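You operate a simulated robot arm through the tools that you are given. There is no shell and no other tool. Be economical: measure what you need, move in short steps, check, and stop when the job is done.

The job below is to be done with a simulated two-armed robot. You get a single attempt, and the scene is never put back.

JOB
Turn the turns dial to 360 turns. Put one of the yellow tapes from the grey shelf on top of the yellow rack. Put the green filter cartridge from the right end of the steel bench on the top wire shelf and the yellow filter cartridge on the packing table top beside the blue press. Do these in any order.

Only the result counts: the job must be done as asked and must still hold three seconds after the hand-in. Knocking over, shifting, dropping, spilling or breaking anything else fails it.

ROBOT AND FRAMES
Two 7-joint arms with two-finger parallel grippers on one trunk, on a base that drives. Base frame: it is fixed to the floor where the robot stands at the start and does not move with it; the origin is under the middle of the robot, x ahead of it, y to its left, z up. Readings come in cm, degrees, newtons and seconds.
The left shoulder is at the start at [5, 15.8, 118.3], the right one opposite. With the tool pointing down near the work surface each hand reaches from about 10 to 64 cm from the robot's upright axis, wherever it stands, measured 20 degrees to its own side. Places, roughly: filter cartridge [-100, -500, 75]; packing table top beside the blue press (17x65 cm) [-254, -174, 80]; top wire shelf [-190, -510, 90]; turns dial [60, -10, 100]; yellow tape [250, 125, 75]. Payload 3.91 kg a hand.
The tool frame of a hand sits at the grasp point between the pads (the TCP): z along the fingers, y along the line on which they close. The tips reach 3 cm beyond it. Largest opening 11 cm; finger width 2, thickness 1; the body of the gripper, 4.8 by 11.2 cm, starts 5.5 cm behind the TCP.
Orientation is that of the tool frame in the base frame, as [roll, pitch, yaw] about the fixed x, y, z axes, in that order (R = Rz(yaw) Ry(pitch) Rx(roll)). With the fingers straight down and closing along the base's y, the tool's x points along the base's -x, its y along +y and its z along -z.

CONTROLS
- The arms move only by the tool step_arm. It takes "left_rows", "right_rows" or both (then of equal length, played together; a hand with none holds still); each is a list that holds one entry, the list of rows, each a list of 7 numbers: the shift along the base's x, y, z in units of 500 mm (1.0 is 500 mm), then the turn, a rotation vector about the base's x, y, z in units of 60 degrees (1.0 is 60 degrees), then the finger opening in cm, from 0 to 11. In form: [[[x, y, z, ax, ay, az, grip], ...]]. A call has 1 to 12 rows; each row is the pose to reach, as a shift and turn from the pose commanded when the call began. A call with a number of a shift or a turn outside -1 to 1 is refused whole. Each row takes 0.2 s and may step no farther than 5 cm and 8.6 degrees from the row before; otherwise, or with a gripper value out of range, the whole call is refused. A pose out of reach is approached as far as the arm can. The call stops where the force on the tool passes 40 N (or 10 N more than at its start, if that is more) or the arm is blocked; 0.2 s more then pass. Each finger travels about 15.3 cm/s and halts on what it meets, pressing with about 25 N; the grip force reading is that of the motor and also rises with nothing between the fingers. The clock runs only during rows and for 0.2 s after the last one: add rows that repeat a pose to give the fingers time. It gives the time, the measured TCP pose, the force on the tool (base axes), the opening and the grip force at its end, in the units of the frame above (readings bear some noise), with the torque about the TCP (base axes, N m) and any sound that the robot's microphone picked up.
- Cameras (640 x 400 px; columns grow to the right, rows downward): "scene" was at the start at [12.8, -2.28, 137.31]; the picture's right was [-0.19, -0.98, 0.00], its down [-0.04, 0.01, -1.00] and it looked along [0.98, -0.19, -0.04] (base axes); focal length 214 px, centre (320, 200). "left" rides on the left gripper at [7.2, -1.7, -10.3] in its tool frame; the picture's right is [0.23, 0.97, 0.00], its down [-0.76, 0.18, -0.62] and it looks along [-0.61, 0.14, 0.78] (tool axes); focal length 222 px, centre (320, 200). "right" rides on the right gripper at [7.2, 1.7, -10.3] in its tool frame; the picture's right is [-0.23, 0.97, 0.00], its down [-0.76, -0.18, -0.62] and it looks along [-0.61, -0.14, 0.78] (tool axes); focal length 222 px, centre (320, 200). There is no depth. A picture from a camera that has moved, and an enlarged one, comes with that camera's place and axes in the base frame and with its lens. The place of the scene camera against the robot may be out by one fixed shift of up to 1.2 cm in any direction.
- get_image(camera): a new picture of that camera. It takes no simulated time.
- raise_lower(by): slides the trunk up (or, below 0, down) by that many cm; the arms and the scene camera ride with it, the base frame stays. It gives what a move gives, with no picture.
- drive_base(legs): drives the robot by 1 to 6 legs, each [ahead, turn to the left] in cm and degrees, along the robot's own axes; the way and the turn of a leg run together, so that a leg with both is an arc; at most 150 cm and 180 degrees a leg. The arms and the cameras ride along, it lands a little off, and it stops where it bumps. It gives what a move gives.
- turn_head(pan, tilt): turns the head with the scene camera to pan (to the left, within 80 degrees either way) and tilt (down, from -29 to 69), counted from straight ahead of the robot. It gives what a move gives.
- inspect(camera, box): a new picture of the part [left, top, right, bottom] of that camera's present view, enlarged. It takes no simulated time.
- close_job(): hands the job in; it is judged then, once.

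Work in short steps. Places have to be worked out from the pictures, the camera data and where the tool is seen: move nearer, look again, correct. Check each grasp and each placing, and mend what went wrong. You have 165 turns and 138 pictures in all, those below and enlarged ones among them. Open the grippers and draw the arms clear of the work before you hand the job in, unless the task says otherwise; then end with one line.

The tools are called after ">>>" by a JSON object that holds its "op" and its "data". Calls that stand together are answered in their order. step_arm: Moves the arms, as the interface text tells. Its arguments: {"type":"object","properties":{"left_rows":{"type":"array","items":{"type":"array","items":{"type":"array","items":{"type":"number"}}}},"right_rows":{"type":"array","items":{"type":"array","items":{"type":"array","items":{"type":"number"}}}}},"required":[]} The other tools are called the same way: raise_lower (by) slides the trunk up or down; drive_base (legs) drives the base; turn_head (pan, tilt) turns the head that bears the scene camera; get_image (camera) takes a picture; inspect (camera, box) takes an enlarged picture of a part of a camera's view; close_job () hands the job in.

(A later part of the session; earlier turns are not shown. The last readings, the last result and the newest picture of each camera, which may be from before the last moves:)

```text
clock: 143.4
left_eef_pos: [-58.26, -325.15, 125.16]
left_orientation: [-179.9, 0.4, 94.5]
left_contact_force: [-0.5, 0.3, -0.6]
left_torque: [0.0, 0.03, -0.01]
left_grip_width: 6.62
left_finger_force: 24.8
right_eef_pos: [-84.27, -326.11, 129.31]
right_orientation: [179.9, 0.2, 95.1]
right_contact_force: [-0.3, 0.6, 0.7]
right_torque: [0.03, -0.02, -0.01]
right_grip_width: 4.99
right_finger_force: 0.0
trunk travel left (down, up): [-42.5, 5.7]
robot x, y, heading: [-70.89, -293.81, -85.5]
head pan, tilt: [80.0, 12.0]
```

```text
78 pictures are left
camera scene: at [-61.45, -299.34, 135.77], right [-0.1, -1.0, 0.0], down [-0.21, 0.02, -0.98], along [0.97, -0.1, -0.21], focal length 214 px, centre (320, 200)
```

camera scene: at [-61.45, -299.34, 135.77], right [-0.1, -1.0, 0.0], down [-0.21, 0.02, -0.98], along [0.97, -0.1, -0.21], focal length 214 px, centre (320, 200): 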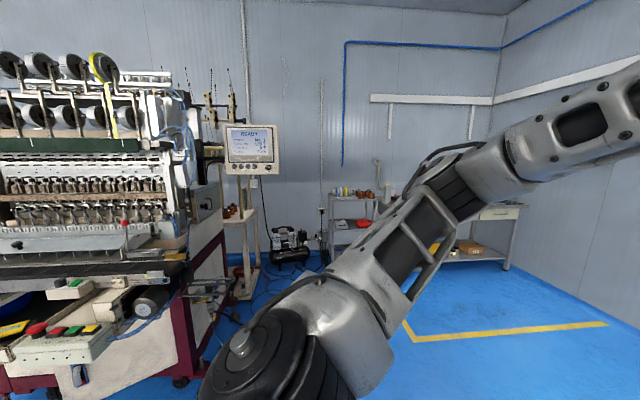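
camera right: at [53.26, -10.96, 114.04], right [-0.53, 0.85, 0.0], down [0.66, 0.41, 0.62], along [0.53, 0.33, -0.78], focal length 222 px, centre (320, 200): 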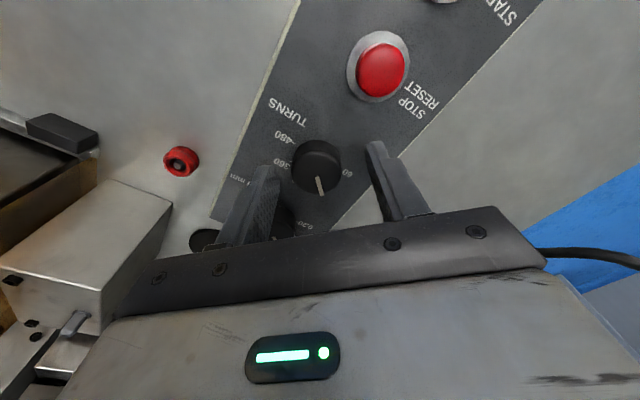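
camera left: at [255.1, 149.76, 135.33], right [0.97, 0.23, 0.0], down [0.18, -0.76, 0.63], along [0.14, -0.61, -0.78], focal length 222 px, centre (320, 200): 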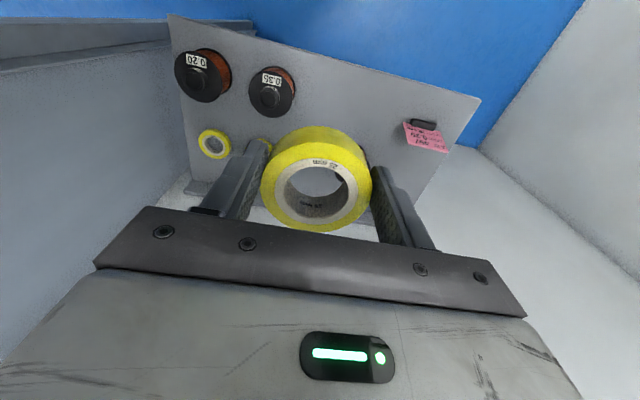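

No yellow rack found yet; I'll keep searching while doing the cartridges. Drive to the right end of the steel bench.

>>> {"op": "drive_base", "data": {"legs": [[0, -11], [135, 0], [0, 6.5]]}}

>>> {"op": "turn_head", "data": {"pan": -5, "tilt": 38}}

>>> {"op": "get_image", "data": {"camera": "scene"}}

```text
clock: 151.4
left_eef_pos: [-71.61, -460.62, 125.1]
left_orientation: [-179.9, 0.4, 92.5]
left_contact_force: [0.9, 0.0, -1.4]
left_torque: [0.0, 0.03, 0.03]
left_grip_width: 6.61
left_finger_force: 25.0
right_eef_pos: [-97.54, -460.66, 129.39]
right_orientation: [180.0, 0.1, 93.2]
right_contact_force: [-0.3, -0.4, -0.6]
right_torque: [0.01, 0.0, 0.01]
right_grip_width: 4.98
right_finger_force: 0.2
trunk travel left (down, up): [-42.5, 5.7]
robot x, y, heading: [-83.55, -428.8, -87.4]
head pan, tilt: [80.0, 12.0]
```

```text
clock: 153.0
left_eef_pos: [-71.61, -460.51, 125.12]
left_orientation: [-180.0, 0.3, 92.6]
left_contact_force: [-0.4, -0.9, -0.8]
left_torque: [0.0, -0.01, -0.01]
left_grip_width: 6.61
left_finger_force: 25.1
right_eef_pos: [-97.61, -460.72, 129.37]
right_orientation: [179.9, 0.2, 93.3]
right_contact_force: [-0.6, -0.1, 0.0]
right_torque: [0.01, 0.02, -0.01]
right_grip_width: 5.03
right_finger_force: 0.2
trunk travel left (down, up): [-42.5, 5.7]
robot x, y, heading: [-83.15, -428.87, -87.3]
head pan, tilt: [-5.0, 38.0]
```

```text
77 pictures are left
camera scene: at [-83.58, -442.16, 131.63], right [-1.0, 0.04, 0.0], down [0.03, 0.61, -0.79], along [-0.03, -0.79, -0.62], focal length 214 px, centre (320, 200)
```

scene: 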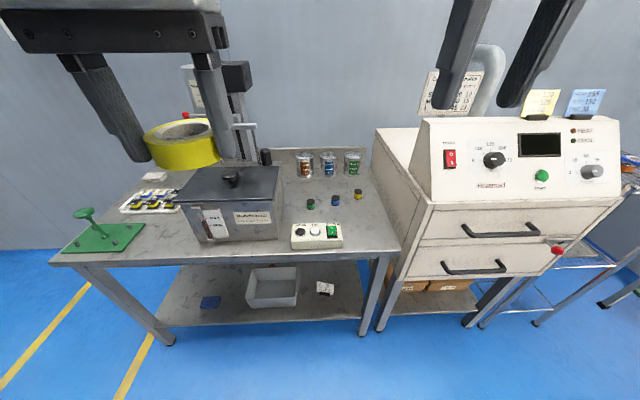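

>>> {"op": "inspect", "data": {"camera": "scene", "box": [280, 140, 400, 260]}}

```text
3.33 times, centred on (340, 200) of scene
camera zoom: at [-83.58, -442.16, 131.63], right [-1.0, 0.04, 0.0], down [0.03, 0.61, -0.79], along [-0.03, -0.79, -0.62], focal length 715 px, centre (253, 200)
```

zoom: 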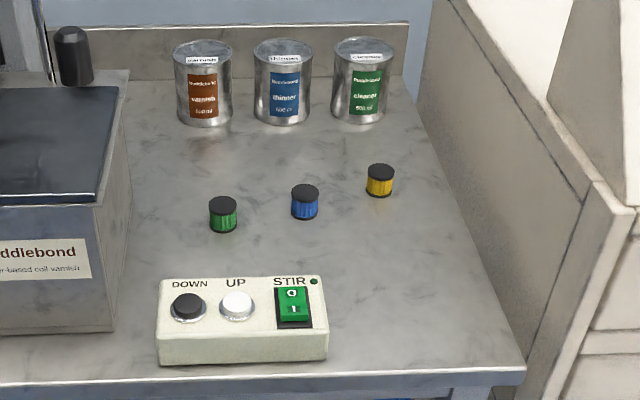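

The three small filter cartridges (green, blue, yellow) are clear. There's also a green twin of the yellow peg fixture on this bench; look at it closely.

>>> {"op": "inspect", "data": {"camera": "scene", "box": [50, 170, 190, 270]}}

```text
4.00 times, centred on (120, 220) of scene
camera zoom: at [-83.58, -442.16, 131.63], right [-1.0, 0.04, 0.0], down [0.03, 0.61, -0.79], along [-0.03, -0.79, -0.62], focal length 858 px, centre (1120, 120)
```

zoom: 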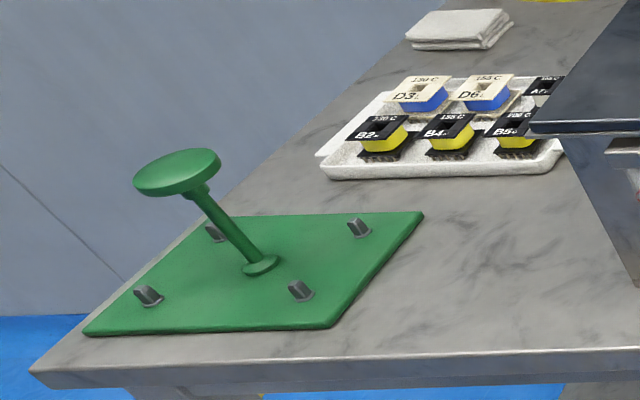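

The fixture is a peg plate with a stem and a disc on top — the yellow twin on the machine table is the yellow rack. The left grip width keeps shrinking (6.83→6.61), so check the tape in hand.

>>> {"op": "get_image", "data": {"camera": "left"}}

```text
74 pictures are left
camera left: at [-73.66, -453.45, 135.33], right [0.96, 0.27, 0.0], down [0.21, -0.75, 0.63], along [0.17, -0.61, -0.78], focal length 222 px, centre (320, 200)
```

left: 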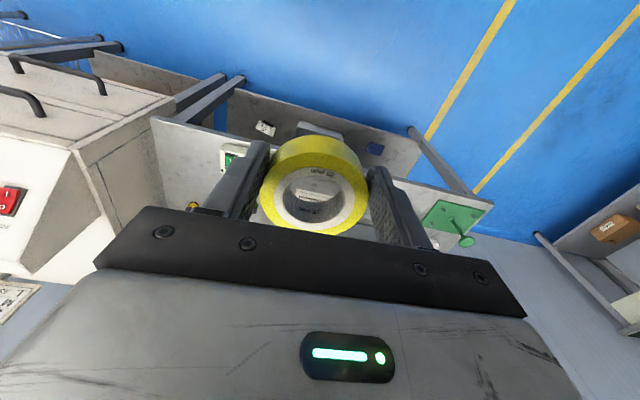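

The tape is creeping in the grip, so I take it to the rack first. Back off, turn around and drive up the aisle to in front of the yellow rack.

>>> {"op": "drive_base", "data": {"legs": [[-30, 0], [0, 177.4], [150, 0], [100, 0], [100, 0], [0, -90]]}}

>>> {"op": "turn_head", "data": {"pan": 0, "tilt": 30}}

>>> {"op": "get_image", "data": {"camera": "scene"}}

```text
clock: 182.8
left_eef_pos: [-36.44, -40.22, 125.11]
left_orientation: [-180.0, 0.4, 177.0]
left_contact_force: [0.8, 0.6, -0.8]
left_torque: [0.03, -0.01, -0.02]
left_grip_width: 6.49
left_finger_force: 24.8
right_eef_pos: [-38.95, -66.08, 129.34]
right_orientation: [179.9, 0.2, 177.5]
right_contact_force: [-0.6, 0.8, 0.1]
right_torque: [-0.03, -0.01, -0.02]
right_grip_width: 4.98
right_finger_force: 0.1
trunk travel left (down, up): [-42.5, 5.7]
robot x, y, heading: [-69.29, -49.03, -3.4]
head pan, tilt: [-5.0, 38.0]
```

```text
clock: 183.5
left_eef_pos: [-36.21, -40.29, 125.07]
left_orientation: [-180.0, 0.4, 176.9]
left_contact_force: [-0.3, -0.3, -1.2]
left_torque: [0.0, -0.01, -0.04]
left_grip_width: 6.49
left_finger_force: 24.6
right_eef_pos: [-38.98, -66.17, 129.43]
right_orientation: [179.8, 0.2, 177.5]
right_contact_force: [0.6, -0.5, -0.3]
right_torque: [-0.04, -0.01, 0.0]
right_grip_width: 5.01
right_finger_force: 0.1
trunk travel left (down, up): [-42.5, 5.7]
robot x, y, heading: [-69.03, -48.63, -3.3]
head pan, tilt: [0.0, 30.0]
```

```text
73 pictures are left
camera scene: at [-56.2, -50.0, 132.86], right [-0.06, -1.0, 0.0], down [-0.5, 0.03, -0.87], along [0.86, -0.05, -0.5], focal length 214 px, centre (320, 200)
```

scene: 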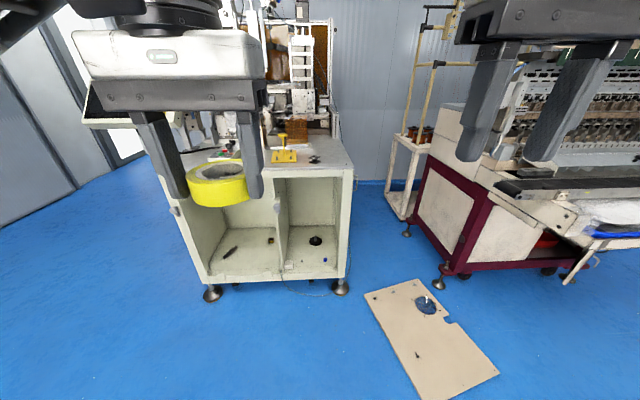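

The yellow rack's disc top is near (54, −35, 108). Straighten and drive up to the table in front of it.

>>> {"op": "drive_base", "data": {"legs": [[0, 3.5], [68, 0]]}}

>>> {"op": "turn_head", "data": {"pan": 15, "tilt": 35}}

>>> {"op": "get_image", "data": {"camera": "scene"}}

>>> {"op": "get_image", "data": {"camera": "right"}}

```text
clock: 187.7
left_eef_pos: [30.37, -36.33, 125.06]
left_orientation: [-179.9, 0.3, -178.1]
left_contact_force: [-0.4, -0.1, -0.7]
left_torque: [0.01, 0.01, -0.03]
left_grip_width: 6.47
left_finger_force: 25.2
right_eef_pos: [30.08, -62.2, 129.21]
right_orientation: [-180.0, 0.2, -177.5]
right_contact_force: [-0.1, -0.5, 0.5]
right_torque: [-0.01, 0.02, -0.01]
right_grip_width: 5.03
right_finger_force: 0.2
trunk travel left (down, up): [-42.5, 5.7]
robot x, y, heading: [-1.62, -47.24, 1.6]
head pan, tilt: [0.0, 30.0]
```

```text
clock: 188.4
left_eef_pos: [30.4, -36.36, 125.08]
left_orientation: [-179.9, 0.4, -178.2]
left_contact_force: [0.8, 0.1, -0.8]
left_torque: [-0.02, 0.01, 0.01]
left_grip_width: 6.48
left_finger_force: 24.8
right_eef_pos: [30.22, -62.36, 129.38]
right_orientation: [179.9, 0.2, -177.6]
right_contact_force: [-0.8, -0.2, 0.6]
right_torque: [0.0, 0.0, 0.01]
right_grip_width: 5.0
right_finger_force: 0.0
trunk travel left (down, up): [-42.5, 5.7]
robot x, y, heading: [-1.55, -47.53, 1.7]
head pan, tilt: [15.0, 35.0]
```

```text
72 pictures are left
camera scene: at [10.84, -45.38, 132.09], right [0.29, -0.96, 0.0], down [-0.55, -0.16, -0.82], along [0.78, 0.23, -0.57], focal length 214 px, centre (320, 200)
```

scene: 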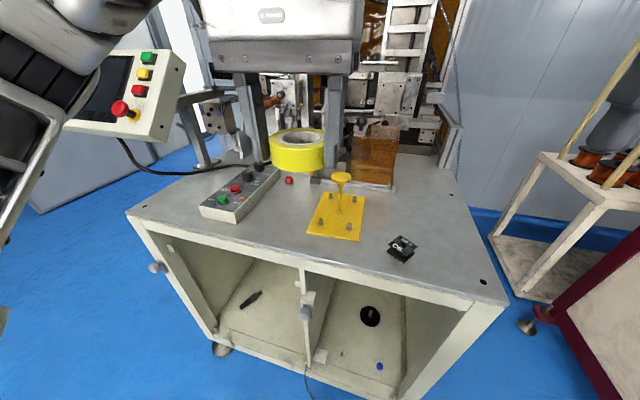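

```text
71 pictures are left
camera right: at [22.63, -60.91, 139.57], right [0.19, 0.98, 0.0], down [0.77, -0.15, 0.63], along [0.62, -0.11, -0.78], focal length 222 px, centre (320, 200)
```

right: 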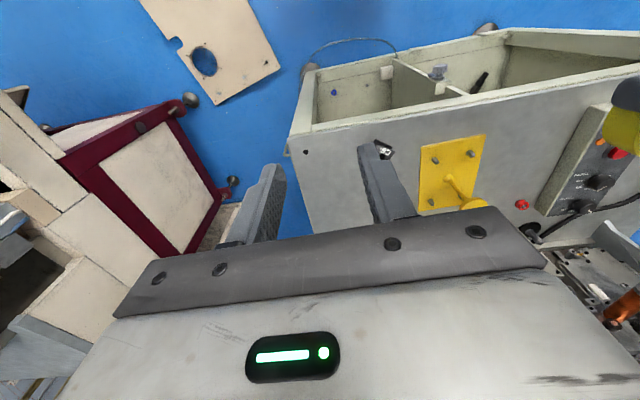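

Enlarge the yellow fixture to measure its disc.

>>> {"op": "inspect", "data": {"camera": "scene", "box": [290, 150, 390, 250]}}

>>> {"op": "inspect", "data": {"camera": "right", "box": [400, 120, 520, 220]}}

```text
4.00 times, centred on (340, 200) of scene
camera zoom: at [10.84, -45.38, 132.09], right [0.29, -0.96, 0.0], down [-0.55, -0.16, -0.82], along [0.78, 0.23, -0.57], focal length 858 px, centre (240, 200)
```

zoom: 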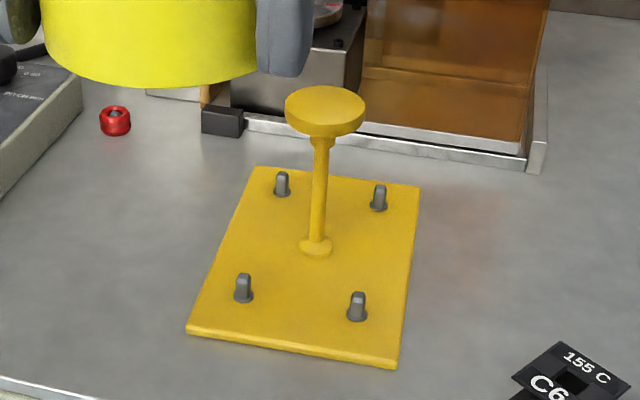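

```text
4.00 times, centred on (460, 170) of right
camera zoom: at [22.63, -60.91, 139.57], right [0.19, 0.98, 0.0], down [0.77, -0.15, 0.63], along [0.62, -0.11, -0.78], focal length 888 px, centre (-240, 320)
```

zoom: 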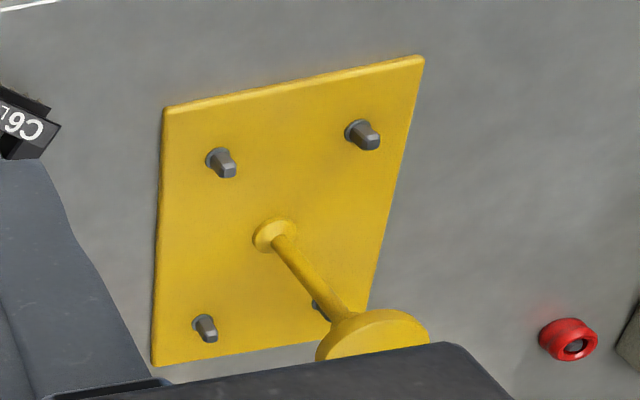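

Disc ≈4.8 cm across, tape hole ≈4 cm, so it will sit if centred within ~1 cm. Measure the tape in the hand now.

>>> {"op": "inspect", "data": {"camera": "left", "box": [230, 110, 410, 250]}}

```text
2.86 times, centred on (320, 180) of left
camera zoom: at [23.13, -38.26, 135.33], right [-0.26, 0.97, 0.0], down [0.75, 0.2, 0.63], along [0.61, 0.16, -0.78], focal length 635 px, centre (320, 257)
```

zoom: 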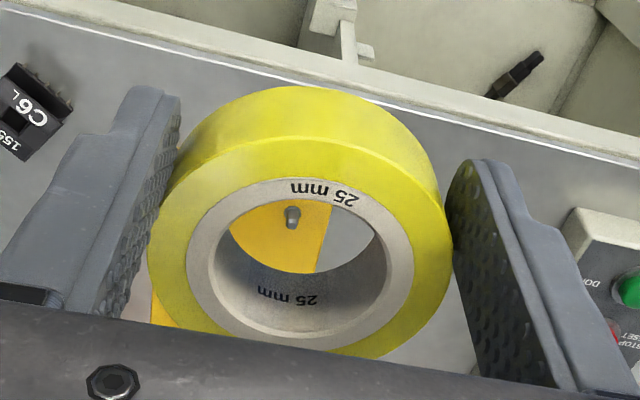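

Tape centre sits 1.4 cm ahead of the left TCP. To fix the disc position in arm coordinates, I tilt and yaw the right hand so its camera sees the disc fully.

>>> {"op": "step_arm", "data": {"right_rows": [[[0, 0, 0, 0, -0.1, 0.08, 5], [0, 0, 0, 0, -0.2, 0.16, 5], [0, 0, 0, 0, -0.3, 0.24, 5], [0, 0, 0, 0, -0.33, 0.3, 5], [0, 0, 0, 0, -0.33, 0.3, 5]]]}}

>>> {"op": "get_image", "data": {"camera": "right"}}

```text
clock: 189.6
left_eef_pos: [30.4, -36.39, 124.96]
left_orientation: [-179.9, 0.4, -178.3]
left_contact_force: [-0.1, -0.5, 0.3]
left_torque: [-0.02, 0.03, -0.01]
left_grip_width: 6.5
left_finger_force: 24.7
right_eef_pos: [29.97, -62.33, 129.37]
right_orientation: [-175.9, 19.6, -158.8]
right_contact_force: [0.1, 0.1, 0.3]
right_torque: [-0.03, 0.01, 0.0]
right_grip_width: 5.02
right_finger_force: 0.1
trunk travel left (down, up): [-42.5, 5.7]
robot x, y, heading: [-1.4, -47.83, 1.8]
head pan, tilt: [15.0, 35.0]
```

```text
67 pictures are left
camera right: at [19.53, -63.76, 136.45], right [-0.13, 0.99, 0.01], down [0.52, 0.06, 0.85], along [0.84, 0.12, -0.52], focal length 222 px, centre (320, 200)
```

right: 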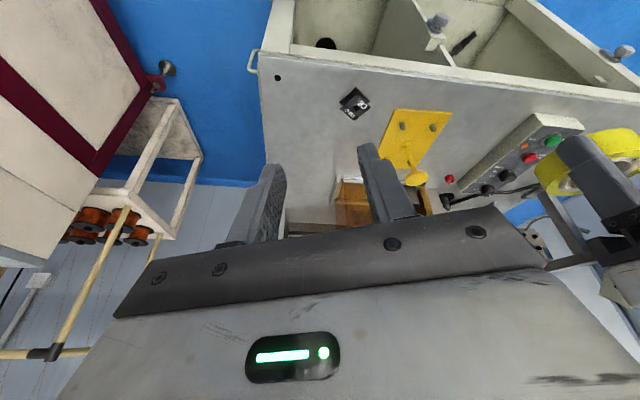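

>>> {"op": "inspect", "data": {"camera": "right", "box": [370, 140, 460, 210]}}

```text
5.71 times, centred on (415, 175) of right
camera zoom: at [19.53, -63.76, 136.45], right [-0.13, 0.99, 0.01], down [0.52, 0.06, 0.85], along [0.84, 0.12, -0.52], focal length 1269 px, centre (-223, 343)
```

zoom: 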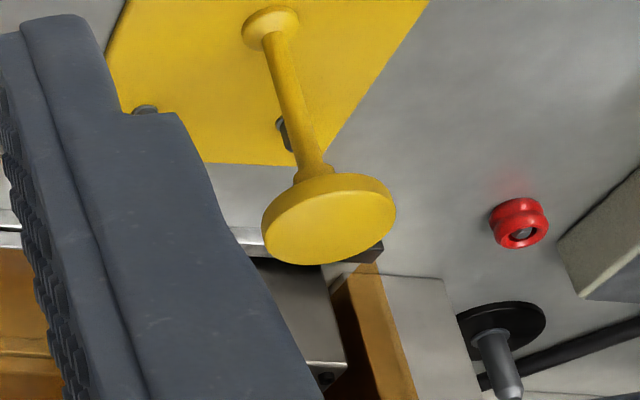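

Disc top centre ≈ (54.6, −37.5, 108). Bring the tape over it at a safe height.

>>> {"op": "step_arm", "data": {"left_rows": [[[0.08, 0, 0, 0, 0, 0, 5], [0.16, 0, 0, 0, 0, 0, 5], [0.24, -0.005, 0, 0, 0, 0, 5], [0.32, -0.01, -0.02, 0, 0, 0, 5], [0.4, -0.02, -0.06, 0, 0, 0, 5], [0.457, -0.022, -0.12, 0, 0, 0, 5], [0.457, -0.022, -0.16, 0, 0, 0, 5], [0.457, -0.022, -0.16, 0, 0, 0, 5]]]}}

>>> {"op": "inspect", "data": {"camera": "scene", "box": [270, 100, 430, 240]}}

>>> {"op": "inspect", "data": {"camera": "right", "box": [350, 110, 490, 220]}}

```text
clock: 191.4
left_eef_pos: [53.36, -37.53, 116.75]
left_orientation: [-179.9, 0.4, -178.3]
left_contact_force: [0.2, -0.3, -0.5]
left_torque: [-0.02, 0.04, 0.03]
left_grip_width: 6.45
left_finger_force: 25.2
right_eef_pos: [30.08, -62.29, 129.36]
right_orientation: [-176.0, 19.5, -158.7]
right_contact_force: [-0.5, 0.3, 0.3]
right_torque: [-0.01, -0.03, 0.01]
right_grip_width: 5.03
right_finger_force: 0.0
trunk travel left (down, up): [-42.5, 5.7]
robot x, y, heading: [-1.46, -47.6, 1.8]
head pan, tilt: [15.0, 35.0]
```

```text
2.86 times, centred on (350, 170) of scene
camera zoom: at [10.84, -45.38, 132.09], right [0.29, -0.96, 0.0], down [-0.55, -0.16, -0.82], along [0.78, 0.24, -0.57], focal length 613 px, centre (234, 286)
```

zoom: 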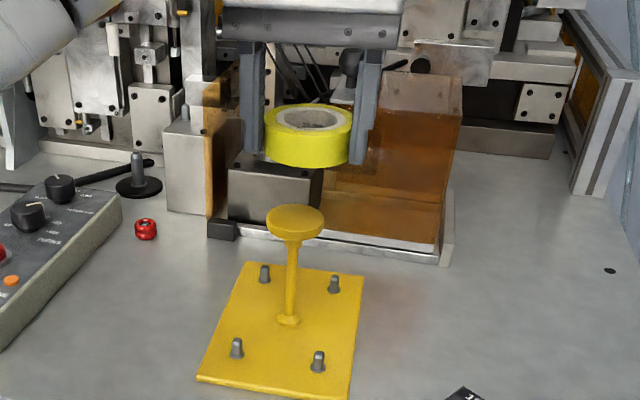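

```text
3.64 times, centred on (420, 165) of right
camera zoom: at [19.53, -63.76, 136.46], right [-0.13, 0.99, 0.01], down [0.52, 0.06, 0.85], along [0.84, 0.12, -0.52], focal length 808 px, centre (-44, 327)
```

zoom: 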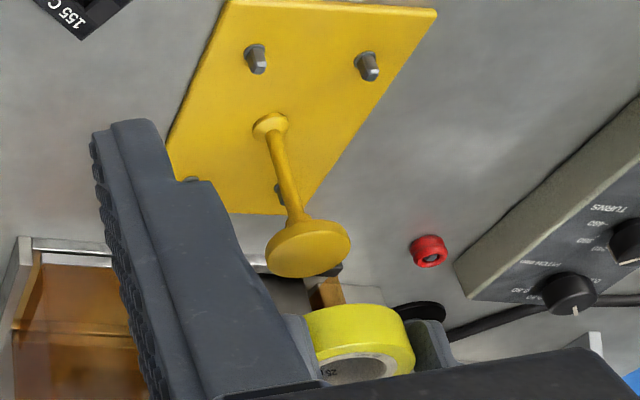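

Lateral alignment looks right; lower to about 1 cm above the disc and compare again.

>>> {"op": "step_arm", "data": {"left_rows": [[[0, 0, -0.04, 0, 0, 0, 5], [0, 0, -0.08, 0, 0, 0, 5], [0, 0, -0.08, 0, 0, 0, 5]]]}}

>>> {"op": "inspect", "data": {"camera": "scene", "box": [300, 120, 390, 210]}}

>>> {"op": "inspect", "data": {"camera": "right", "box": [380, 140, 470, 220]}}

```text
clock: 192.2
left_eef_pos: [53.42, -37.5, 113.01]
left_orientation: [-179.9, 0.4, -178.2]
left_contact_force: [1.6, 0.4, -1.5]
left_torque: [0.0, 0.04, 0.0]
left_grip_width: 6.48
left_finger_force: 25.0
right_eef_pos: [29.99, -62.32, 129.47]
right_orientation: [-176.0, 19.4, -158.7]
right_contact_force: [-0.5, 0.6, -0.1]
right_torque: [0.01, -0.01, -0.03]
right_grip_width: 5.03
right_finger_force: 0.1
trunk travel left (down, up): [-42.5, 5.7]
robot x, y, heading: [-1.39, -47.63, 1.6]
head pan, tilt: [15.0, 35.0]
```

```text
4.44 times, centred on (345, 165) of scene
camera zoom: at [10.84, -45.38, 132.09], right [0.29, -0.96, 0.0], down [-0.55, -0.16, -0.82], along [0.78, 0.24, -0.57], focal length 953 px, centre (209, 356)
```

zoom: 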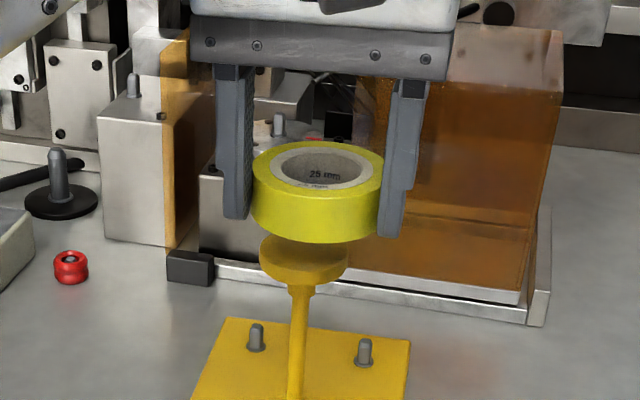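

```text
5.00 times, centred on (425, 180) of right
camera zoom: at [19.53, -63.75, 136.46], right [-0.13, 0.99, 0.01], down [0.52, 0.06, 0.85], along [0.84, 0.12, -0.52], focal length 1111 px, centre (-205, 300)
```

zoom: 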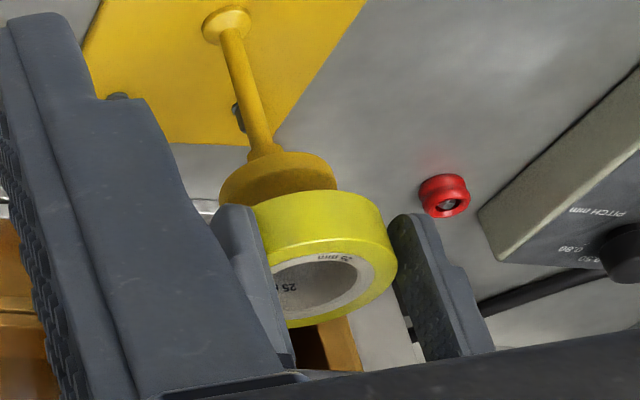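

Both views agree the tape is over the disc within a few mm. Lower slowly to near contact.

>>> {"op": "step_arm", "data": {"left_rows": [[[-0.002, 0.002, -0.01, 0, 0, 0, 5], [-0.002, 0.002, -0.02, 0, 0, 0, 5], [-0.002, 0.002, -0.03, 0, 0, 0, 5], [-0.002, 0.002, -0.034, 0, 0, 0, 5], [-0.002, 0.002, -0.034, 0, 0, 0, 5]]]}}

>>> {"op": "inspect", "data": {"camera": "scene", "box": [300, 120, 390, 210]}}

```text
clock: 193.4
left_eef_pos: [53.17, -37.32, 111.32]
left_orientation: [-179.8, 0.4, -178.3]
left_contact_force: [0.2, 0.1, -0.2]
left_torque: [0.01, 0.0, 0.01]
left_grip_width: 6.45
left_finger_force: 25.2
right_eef_pos: [30.14, -62.13, 129.36]
right_orientation: [-176.0, 19.5, -158.7]
right_contact_force: [0.0, -0.2, 0.5]
right_torque: [-0.01, -0.02, -0.01]
right_grip_width: 5.05
right_finger_force: 0.1
trunk travel left (down, up): [-42.5, 5.7]
robot x, y, heading: [-1.63, -47.29, 1.7]
head pan, tilt: [15.0, 35.0]
```

```text
4.44 times, centred on (345, 165) of scene
camera zoom: at [10.85, -45.37, 132.08], right [0.29, -0.96, 0.0], down [-0.55, -0.16, -0.82], along [0.78, 0.24, -0.57], focal length 953 px, centre (209, 356)
```

zoom: 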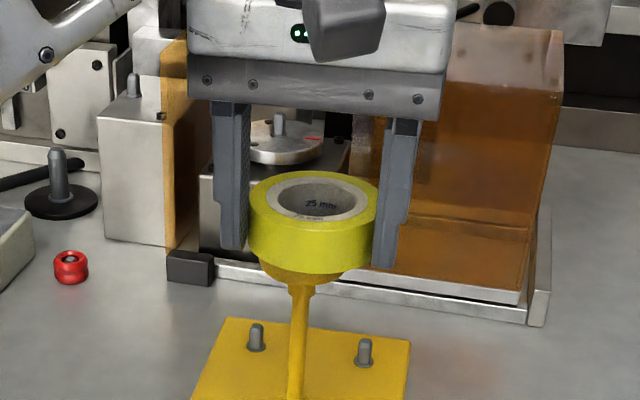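

No contact yet. Nudge 0.3 cm left and lower another 0.5 cm.

>>> {"op": "step_arm", "data": {"left_rows": [[[0, 0.006, 0, 0, 0, 0, 5], [0, 0.006, -0.004, 0, 0, 0, 5], [0, 0.006, -0.008, 0, 0, 0, 5], [0, 0.006, -0.01, 0, 0, 0, 5], [0, 0.006, -0.01, 0, 0, 0, 5]]]}}

>>> {"op": "inspect", "data": {"camera": "scene", "box": [300, 120, 390, 210]}}

```text
clock: 194.6
left_eef_pos: [53.04, -37.03, 110.89]
left_orientation: [-179.9, 0.3, -178.2]
left_contact_force: [0.7, 1.2, -0.3]
left_torque: [-0.03, 0.03, -0.01]
left_grip_width: 6.45
left_finger_force: 24.9
right_eef_pos: [30.11, -62.21, 129.32]
right_orientation: [-176.0, 19.6, -158.7]
right_contact_force: [0.6, -1.0, 0.0]
right_torque: [0.01, 0.01, 0.0]
right_grip_width: 5.02
right_finger_force: 0.1
trunk travel left (down, up): [-42.5, 5.7]
robot x, y, heading: [-1.78, -47.52, 1.7]
head pan, tilt: [15.0, 35.0]
```

```text
4.44 times, centred on (345, 165) of scene
camera zoom: at [10.84, -45.37, 132.08], right [0.29, -0.96, 0.0], down [-0.55, -0.16, -0.82], along [0.78, 0.24, -0.57], focal length 953 px, centre (209, 356)
```

zoom: 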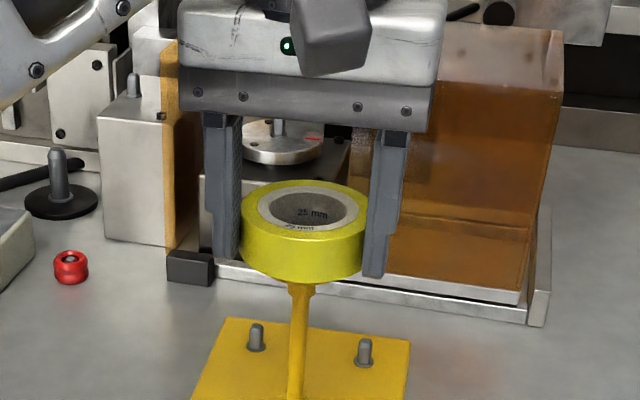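

Aligned well; continue lowering until contact shows.

>>> {"op": "step_arm", "data": {"left_rows": [[[0, 0, -0.004, 0, 0, 0, 5], [0, 0, -0.008, 0, 0, 0, 5], [0, 0, -0.008, 0, 0, 0, 5]]]}}

```text
clock: 195.4
left_eef_pos: [53.16, -36.9, 110.57]
left_orientation: [-179.9, 0.5, -178.3]
left_contact_force: [0.0, 0.8, -0.6]
left_torque: [0.0, 0.01, 0.01]
left_grip_width: 6.43
left_finger_force: 25.2
right_eef_pos: [29.98, -62.29, 129.42]
right_orientation: [-176.0, 19.5, -158.7]
right_contact_force: [0.7, -0.3, 0.9]
right_torque: [-0.03, -0.02, 0.0]
right_grip_width: 5.04
right_finger_force: 0.0
trunk travel left (down, up): [-42.5, 5.7]
robot x, y, heading: [-1.55, -47.28, 2.0]
head pan, tilt: [15.0, 35.0]
```

>>> {"op": "step_arm", "data": {"left_rows": [[[0, 0, -0.004, 0, 0, 0, 5], [0, 0, -0.008, 0, 0, 0, 5], [0, 0, -0.008, 0, 0, 0, 5]]]}}

>>> {"op": "inspect", "data": {"camera": "right", "box": [380, 140, 470, 220]}}

```text
clock: 196.2
left_eef_pos: [53.16, -36.95, 110.19]
left_orientation: [-179.9, 0.5, -178.2]
left_contact_force: [1.2, 0.5, 4.3]
left_torque: [0.19, -0.2, 0.01]
left_grip_width: 6.47
left_finger_force: 25.5
right_eef_pos: [29.92, -62.36, 129.39]
right_orientation: [-176.0, 19.5, -158.7]
right_contact_force: [-0.4, 0.0, -1.0]
right_torque: [-0.02, 0.03, -0.03]
right_grip_width: 5.01
right_finger_force: 0.1
trunk travel left (down, up): [-42.5, 5.7]
robot x, y, heading: [-1.38, -47.76, 1.7]
head pan, tilt: [15.0, 35.0]
```

```text
5.00 times, centred on (425, 180) of right
camera zoom: at [19.51, -63.74, 136.48], right [-0.13, 0.99, 0.01], down [0.52, 0.06, 0.85], along [0.84, 0.12, -0.52], focal length 1111 px, centre (-205, 300)
```

zoom: 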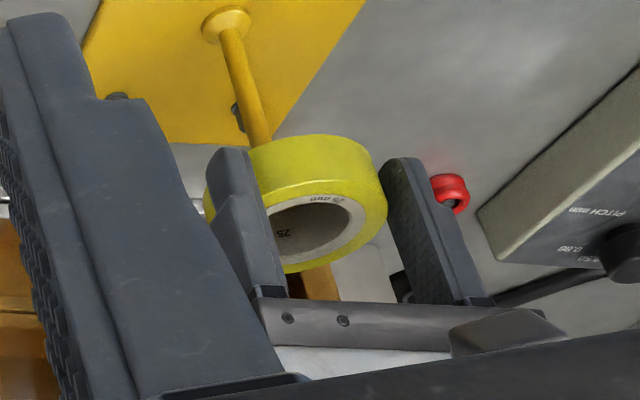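

Contact at TCP z≈110.2, which puts the disc at z≈107; with that both views say the tape is ~1.4 cm too near. Lift 0.6, shift forward 1.4, and lower again.

>>> {"op": "step_arm", "data": {"left_rows": [[[0, 0, 0.012, 0, 0, 0, 5], [0.014, -0.003, 0.012, 0, 0, 0, 5], [0.028, -0.005, 0.012, 0, 0, 0, 5], [0.028, -0.005, 0.012, 0, 0, 0, 5]]]}}

>>> {"op": "inspect", "data": {"camera": "scene", "box": [300, 120, 390, 210]}}

>>> {"op": "inspect", "data": {"camera": "right", "box": [380, 140, 470, 220]}}

```text
clock: 197.2
left_eef_pos: [54.46, -37.16, 110.72]
left_orientation: [-179.9, 0.4, -178.1]
left_contact_force: [0.2, -0.1, -0.3]
left_torque: [-0.01, -0.01, 0.04]
left_grip_width: 6.43
left_finger_force: 24.8
right_eef_pos: [29.98, -62.31, 129.53]
right_orientation: [-176.0, 19.5, -158.7]
right_contact_force: [-0.1, -0.5, -0.2]
right_torque: [0.0, 0.02, -0.03]
right_grip_width: 5.01
right_finger_force: 0.0
trunk travel left (down, up): [-42.5, 5.7]
robot x, y, heading: [-1.6, -47.43, 1.7]
head pan, tilt: [15.0, 35.0]
```

```text
4.44 times, centred on (345, 165) of scene
camera zoom: at [10.85, -45.37, 132.08], right [0.29, -0.96, 0.0], down [-0.55, -0.16, -0.82], along [0.78, 0.24, -0.57], focal length 953 px, centre (209, 356)
```

zoom: 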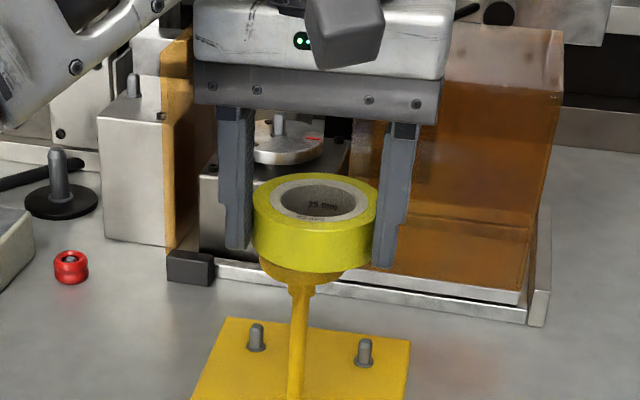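

```text
5.00 times, centred on (425, 180) of right
camera zoom: at [19.54, -63.75, 136.46], right [-0.13, 0.99, 0.01], down [0.52, 0.06, 0.85], along [0.84, 0.12, -0.52], focal length 1111 px, centre (-205, 300)
```

zoom: 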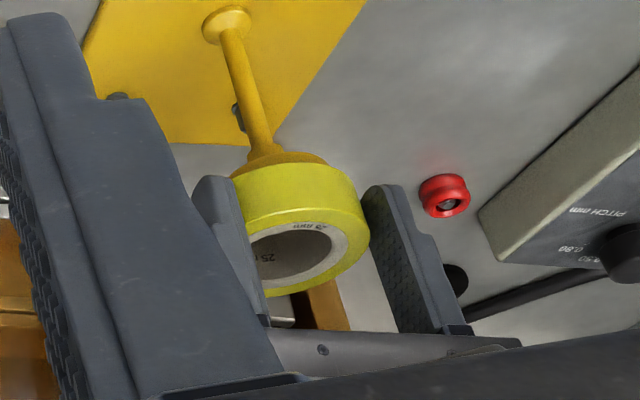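

x now matches; nudge y +0.25 and lower to contact.

>>> {"op": "step_arm", "data": {"left_rows": [[[0, 0.005, 0, 0, 0, 0, 5], [0, 0.005, -0.004, 0, 0, 0, 5], [0, 0.005, -0.008, 0, 0, 0, 5], [0, 0.005, -0.012, 0, 0, 0, 5], [0, 0.005, -0.012, 0, 0, 0, 5]]]}}

>>> {"op": "inspect", "data": {"camera": "scene", "box": [300, 120, 390, 210]}}

```text
clock: 198.4
left_eef_pos: [54.45, -37.01, 110.35]
left_orientation: [-179.9, 0.5, -178.2]
left_contact_force: [0.0, 2.7, 6.7]
left_torque: [0.17, 0.06, -0.06]
left_grip_width: 6.47
left_finger_force: 25.3
right_eef_pos: [29.9, -62.25, 129.31]
right_orientation: [-176.0, 19.6, -158.7]
right_contact_force: [-0.8, -0.4, -0.2]
right_torque: [0.03, 0.01, 0.03]
right_grip_width: 5.02
right_finger_force: 0.1
trunk travel left (down, up): [-42.5, 5.7]
robot x, y, heading: [-1.4, -47.31, 1.8]
head pan, tilt: [15.0, 35.0]
```

```text
4.44 times, centred on (345, 165) of scene
camera zoom: at [10.78, -45.35, 132.1], right [0.29, -0.96, 0.0], down [-0.55, -0.17, -0.82], along [0.78, 0.24, -0.57], focal length 953 px, centre (209, 356)
```

zoom: 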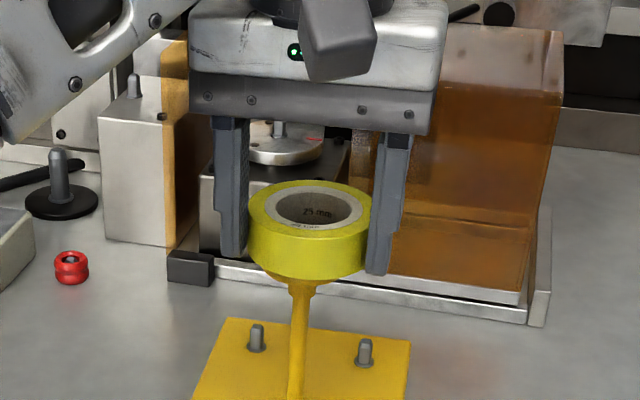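

In contact (≈7 N) and nearly centred (within 0.3 cm). Open gently.

>>> {"op": "step_arm", "data": {"left_rows": [[[0, 0, 0.002, 0, 0, 0, 6.8], [0, 0, 0.002, 0, 0, 0, 7.5], [0, 0, 0.002, 0, 0, 0, 9], [0, 0, 0.002, 0, 0, 0, 9], [0, 0, 0.002, 0, 0, 0, 9]]]}}

>>> {"op": "inspect", "data": {"camera": "scene", "box": [300, 120, 390, 210]}}

```text
clock: 199.6
left_eef_pos: [54.67, -36.95, 110.15]
left_orientation: [-180.0, 0.4, -178.4]
left_contact_force: [0.0, -0.6, -0.3]
left_torque: [0.01, -0.04, -0.05]
left_grip_width: 9.01
left_finger_force: 0.0
right_eef_pos: [29.94, -62.28, 129.35]
right_orientation: [-176.0, 19.5, -158.7]
right_contact_force: [-0.5, -0.1, 0.3]
right_torque: [-0.01, 0.01, 0.0]
right_grip_width: 5.01
right_finger_force: 0.1
trunk travel left (down, up): [-42.5, 5.7]
robot x, y, heading: [-1.48, -47.81, 1.5]
head pan, tilt: [15.0, 35.0]
```

```text
4.44 times, centred on (345, 165) of scene
camera zoom: at [10.84, -45.37, 132.09], right [0.29, -0.96, 0.0], down [-0.55, -0.16, -0.82], along [0.78, 0.24, -0.57], focal length 953 px, centre (209, 356)
```

zoom: 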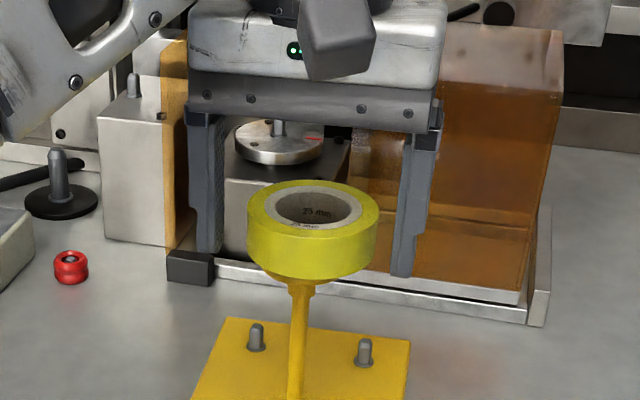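

The tape rests level on the disc. Raise the hand straight up and check.

>>> {"op": "step_arm", "data": {"left_rows": [[[0, 0, 0.04, 0, 0, 0, 9], [0, 0, 0.1, 0, 0, 0, 9], [0, 0, 0.18, 0, 0, 0, 9], [0, 0, 0.26, 0, 0, 0, 9], [-0.08, 0, 0.3, 0, 0, 0, 9], [-0.16, 0, 0.3, 0, 0, 0, 9], [-0.24, 0, 0.3, 0, 0, 0, 9], [-0.32, 0, 0.3, 0, 0, 0, 9], [-0.4, 0, 0.3, 0, 0, 0, 9], [-0.44, 0, 0.3, 0, 0, 0, 9]]], "right_rows": [[[0, 0, 0, 0, 0, 0, 5], [0, 0, 0, 0, 0, 0, 5], [0, 0, 0, 0, 0, 0, 5], [0, 0, 0, 0, 0, 0, 5], [0, 0, 0, 0, 0.07, -0.07, 5], [0, 0, 0, 0, 0.14, -0.14, 5], [0, 0, 0, 0, 0.21, -0.21, 5], [0, 0, 0, 0, 0.28, -0.28, 5], [0, 0, 0, 0, 0.33, -0.3, 5], [0, 0, 0, 0, 0.33, -0.3, 5]]]}}

>>> {"op": "inspect", "data": {"camera": "scene", "box": [300, 120, 390, 210]}}

```text
clock: 201.8
left_eef_pos: [32.3, -37.1, 124.95]
left_orientation: [-179.9, 0.4, -178.1]
left_contact_force: [0.4, 0.4, -0.9]
left_torque: [0.0, 0.02, 0.03]
left_grip_width: 9.0
left_finger_force: 0.1
right_eef_pos: [30.14, -62.32, 129.34]
right_orientation: [180.0, 0.2, -177.6]
right_contact_force: [0.2, 0.4, 0.1]
right_torque: [-0.02, -0.01, -0.01]
right_grip_width: 5.03
right_finger_force: 0.0
trunk travel left (down, up): [-42.5, 5.7]
robot x, y, heading: [-1.63, -47.45, 1.6]
head pan, tilt: [15.0, 35.0]
```

```text
4.44 times, centred on (345, 165) of scene
camera zoom: at [10.83, -45.38, 132.09], right [0.29, -0.96, 0.0], down [-0.55, -0.16, -0.82], along [0.78, 0.24, -0.57], focal length 953 px, centre (209, 356)
```

zoom: 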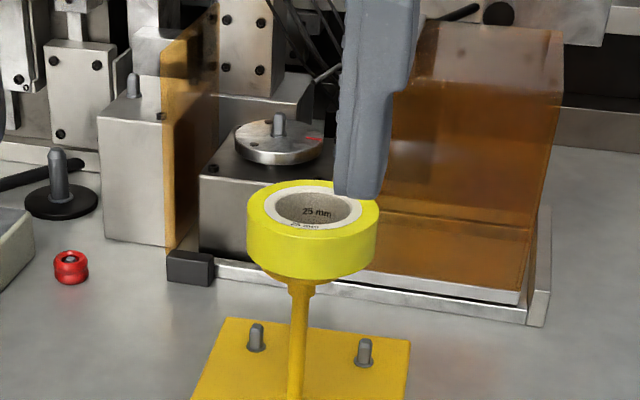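

Tape is on the rack. Drive back down the aisle to the steel bench.

>>> {"op": "drive_base", "data": {"legs": [[-80, 0], [0, -93], [150, 0], [150, 0], [80, 0]]}}

>>> {"op": "turn_head", "data": {"pan": 0, "tilt": 40}}

>>> {"op": "get_image", "data": {"camera": "scene"}}

```text
clock: 227.7
left_eef_pos: [-89.51, -456.23, 125.08]
left_orientation: [-180.0, 0.3, 88.8]
left_contact_force: [-0.9, 0.0, 0.6]
left_torque: [0.03, 0.01, -0.02]
left_grip_width: 9.02
left_finger_force: 0.1
right_eef_pos: [-114.69, -452.62, 129.39]
right_orientation: [179.9, 0.2, 89.4]
right_contact_force: [-0.2, -0.3, -0.1]
right_torque: [-0.02, 0.0, 0.01]
right_grip_width: 5.02
right_finger_force: 0.0
trunk travel left (down, up): [-42.5, 5.7]
robot x, y, heading: [-98.3, -421.65, -91.2]
head pan, tilt: [15.0, 35.0]
```

```text
clock: 228.4
left_eef_pos: [-89.6, -456.29, 124.94]
left_orientation: [-180.0, 0.6, 88.8]
left_contact_force: [0.2, -0.6, 0.6]
left_torque: [-0.01, -0.01, 0.0]
left_grip_width: 8.99
left_finger_force: 0.0
right_eef_pos: [-114.62, -452.69, 129.31]
right_orientation: [179.8, 0.2, 89.3]
right_contact_force: [0.4, 0.0, 0.2]
right_torque: [0.02, -0.01, -0.02]
right_grip_width: 5.01
right_finger_force: 0.0
trunk travel left (down, up): [-42.5, 5.7]
robot x, y, heading: [-98.0, -421.8, -91.2]
head pan, tilt: [0.0, 40.0]
```

```text
53 pictures are left
camera scene: at [-98.56, -435.02, 131.33], right [-1.0, 0.02, 0.0], down [0.01, 0.64, -0.77], along [-0.02, -0.77, -0.64], focal length 214 px, centre (320, 200)
```

scene: 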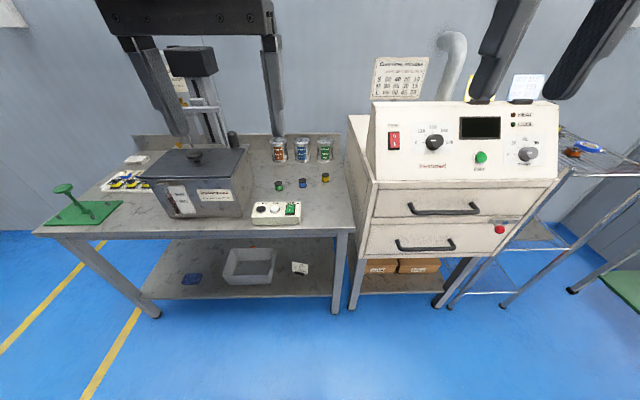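

Cartridges: green ≈ (−82.3, −515, 74), yellow ≈ (−103.5, −521, 74). Drive 35 nearer, keeping clear of the bench edge (y≈−490), and send the left hand over the green one.

>>> {"op": "drive_base", "data": {"legs": [[35, 0]]}}

>>> {"op": "step_arm", "data": {"left_rows": [[[0.02, 0, -0.06, 0, 0, 0, 7], [0.05, -0.04, -0.12, 0, 0, 0, 6], [0.08, -0.08, -0.18, 0, 0, 0, 6], [0.11, -0.12, -0.24, 0, 0, 0, 6], [0.13, -0.16, -0.31, 0, 0, 0, 6], [0.14, -0.2, -0.38, 0, 0, 0, 6], [0.14, -0.23, -0.45, 0, 0, 0, 6], [0.14, -0.25, -0.52, 0, 0, 0, 6], [0.14, -0.25, -0.56, 0, 0, 0, 6], [0.14, -0.25, -0.56, 0, 0, 0, 6]]]}}

>>> {"op": "get_image", "data": {"camera": "left"}}

>>> {"op": "get_image", "data": {"camera": "scene"}}

```text
clock: 230.8
left_eef_pos: [-90.6, -491.93, 124.81]
left_orientation: [-179.9, 0.4, 88.5]
left_contact_force: [-0.2, 0.0, -0.1]
left_torque: [0.01, 0.01, -0.01]
left_grip_width: 9.01
left_finger_force: 0.0
right_eef_pos: [-115.62, -488.28, 129.43]
right_orientation: [179.9, 0.2, 89.3]
right_contact_force: [-0.2, -0.2, -0.8]
right_torque: [0.03, 0.03, 0.01]
right_grip_width: 4.98
right_finger_force: 0.0
trunk travel left (down, up): [-42.5, 5.7]
robot x, y, heading: [-99.08, -457.69, -91.8]
head pan, tilt: [0.0, 40.0]
```

```text
clock: 232.9
left_eef_pos: [-83.19, -504.39, 97.11]
left_orientation: [-179.9, 0.4, 88.6]
left_contact_force: [0.3, 0.2, -0.4]
left_torque: [0.01, 0.01, 0.0]
left_grip_width: 5.99
left_finger_force: 0.1
right_eef_pos: [-115.59, -488.24, 129.34]
right_orientation: [179.8, 0.2, 89.1]
right_contact_force: [0.2, 0.2, -0.1]
right_torque: [0.02, 0.02, -0.03]
right_grip_width: 5.02
right_finger_force: 0.1
trunk travel left (down, up): [-42.5, 5.7]
robot x, y, heading: [-99.32, -457.47, -91.4]
head pan, tilt: [0.0, 40.0]
```

```text
52 pictures are left
camera left: at [-84.73, -497.02, 107.32], right [0.98, 0.2, 0.0], down [0.16, -0.76, 0.63], along [0.13, -0.62, -0.78], focal length 222 px, centre (320, 200)
```

left: 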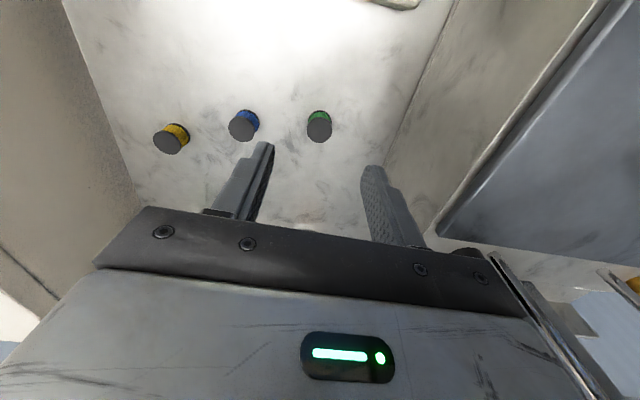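

```text
51 pictures are left
camera scene: at [-99.47, -470.66, 131.33], right [-1.0, 0.03, 0.0], down [0.02, 0.64, -0.77], along [-0.02, -0.77, -0.64], focal length 214 px, centre (320, 200)
```

scene: 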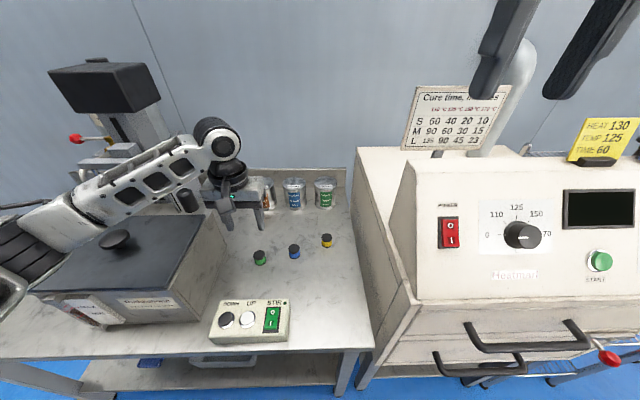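

Bench top is nearer z≈76.5; green ≈ (−82.8, −507, top 80). To keep the left forearm off the varnish pot, I tilt the hand 40° (fingers forward-down) and pull back before approaching.

>>> {"op": "step_arm", "data": {"left_rows": [[[0, 0.03, 0, -0.13, 0, 0, 6], [0, 0.06, 0, -0.26, 0, 0, 6], [0, 0.08, -0.02, -0.4, 0, 0, 6], [0, 0.09, -0.05, -0.53, 0, 0, 6], [0, 0.09, -0.08, -0.667, 0, 0, 6], [0.006, 0.07, -0.12, -0.667, 0, 0, 6], [0.006, 0.05, -0.16, -0.667, 0, 0, 6], [0.006, 0.05, -0.16, -0.667, 0, 0, 6]]]}}

>>> {"op": "get_image", "data": {"camera": "left"}}

>>> {"op": "get_image", "data": {"camera": "scene"}}

```text
clock: 234.8
left_eef_pos: [-83.41, -501.76, 88.84]
left_orientation: [178.9, 40.5, 88.1]
left_contact_force: [0.4, 0.6, 1.2]
left_torque: [0.0, -0.02, 0.01]
left_grip_width: 5.97
left_finger_force: 0.0
right_eef_pos: [-115.66, -488.23, 129.47]
right_orientation: [179.9, 0.2, 89.1]
right_contact_force: [-0.2, 0.0, -0.5]
right_torque: [0.01, 0.06, 0.0]
right_grip_width: 5.01
right_finger_force: 0.1
trunk travel left (down, up): [-42.5, 5.7]
robot x, y, heading: [-99.01, -457.76, -91.6]
head pan, tilt: [0.0, 40.0]
```

```text
50 pictures are left
camera left: at [-84.93, -489.57, 91.96], right [0.98, 0.15, -0.13], down [0.16, -0.18, 0.97], along [0.13, -0.97, -0.2], focal length 222 px, centre (320, 200)
```

left: 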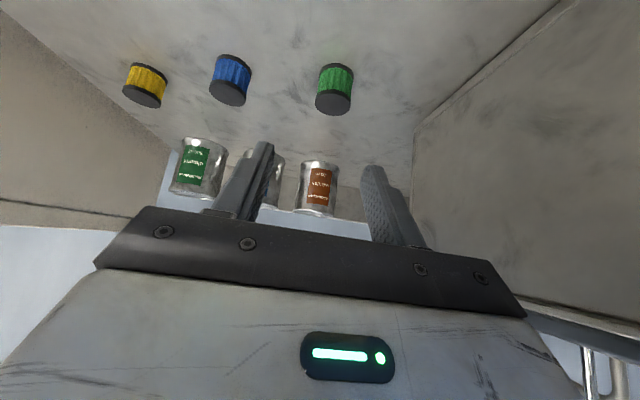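

```text
49 pictures are left
camera scene: at [-99.47, -470.66, 131.33], right [-1.0, 0.03, 0.0], down [0.02, 0.64, -0.77], along [-0.02, -0.77, -0.64], focal length 214 px, centre (320, 200)
```

scene: 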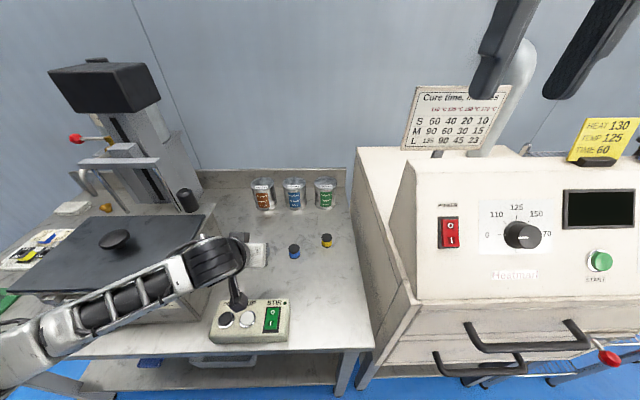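

Green cartridge: top at (−82.6, −507.5, 79.1). Move over it and lower the tilted fingers around it.

>>> {"op": "step_arm", "data": {"left_rows": [[[0.016, -0.04, 0, 0, 0, 0, 6], [0.016, -0.088, 0, 0, 0, 0, 6], [0.016, -0.088, -0.06, 0, 0, 0, 6], [0.016, -0.088, -0.12, 0, 0, 0, 6], [0.016, -0.088, -0.17, 0, 0, 0, 6], [0.016, -0.088, -0.196, 0, 0, 0, 6], [0.016, -0.088, -0.196, 0, 0, 0, 6]]]}}

>>> {"op": "get_image", "data": {"camera": "left"}}

```text
clock: 236.3
left_eef_pos: [-82.53, -506.17, 79.08]
left_orientation: [178.9, 40.5, 88.0]
left_contact_force: [-0.1, 0.9, -0.1]
left_torque: [0.0, 0.0, -0.01]
left_grip_width: 6.01
left_finger_force: 0.0
right_eef_pos: [-115.57, -488.18, 129.49]
right_orientation: [179.9, 0.3, 89.1]
right_contact_force: [0.4, 0.4, 0.0]
right_torque: [0.04, 0.03, -0.01]
right_grip_width: 5.01
right_finger_force: 0.0
trunk travel left (down, up): [-42.5, 5.7]
robot x, y, heading: [-98.69, -457.61, -91.3]
head pan, tilt: [0.0, 40.0]
```

```text
48 pictures are left
camera left: at [-84.01, -494.05, 82.28], right [0.98, 0.15, -0.13], down [0.16, -0.18, 0.97], along [0.13, -0.97, -0.2], focal length 222 px, centre (320, 200)
```

left: 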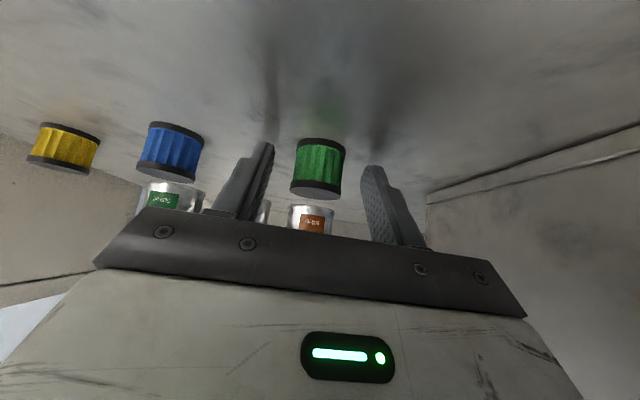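

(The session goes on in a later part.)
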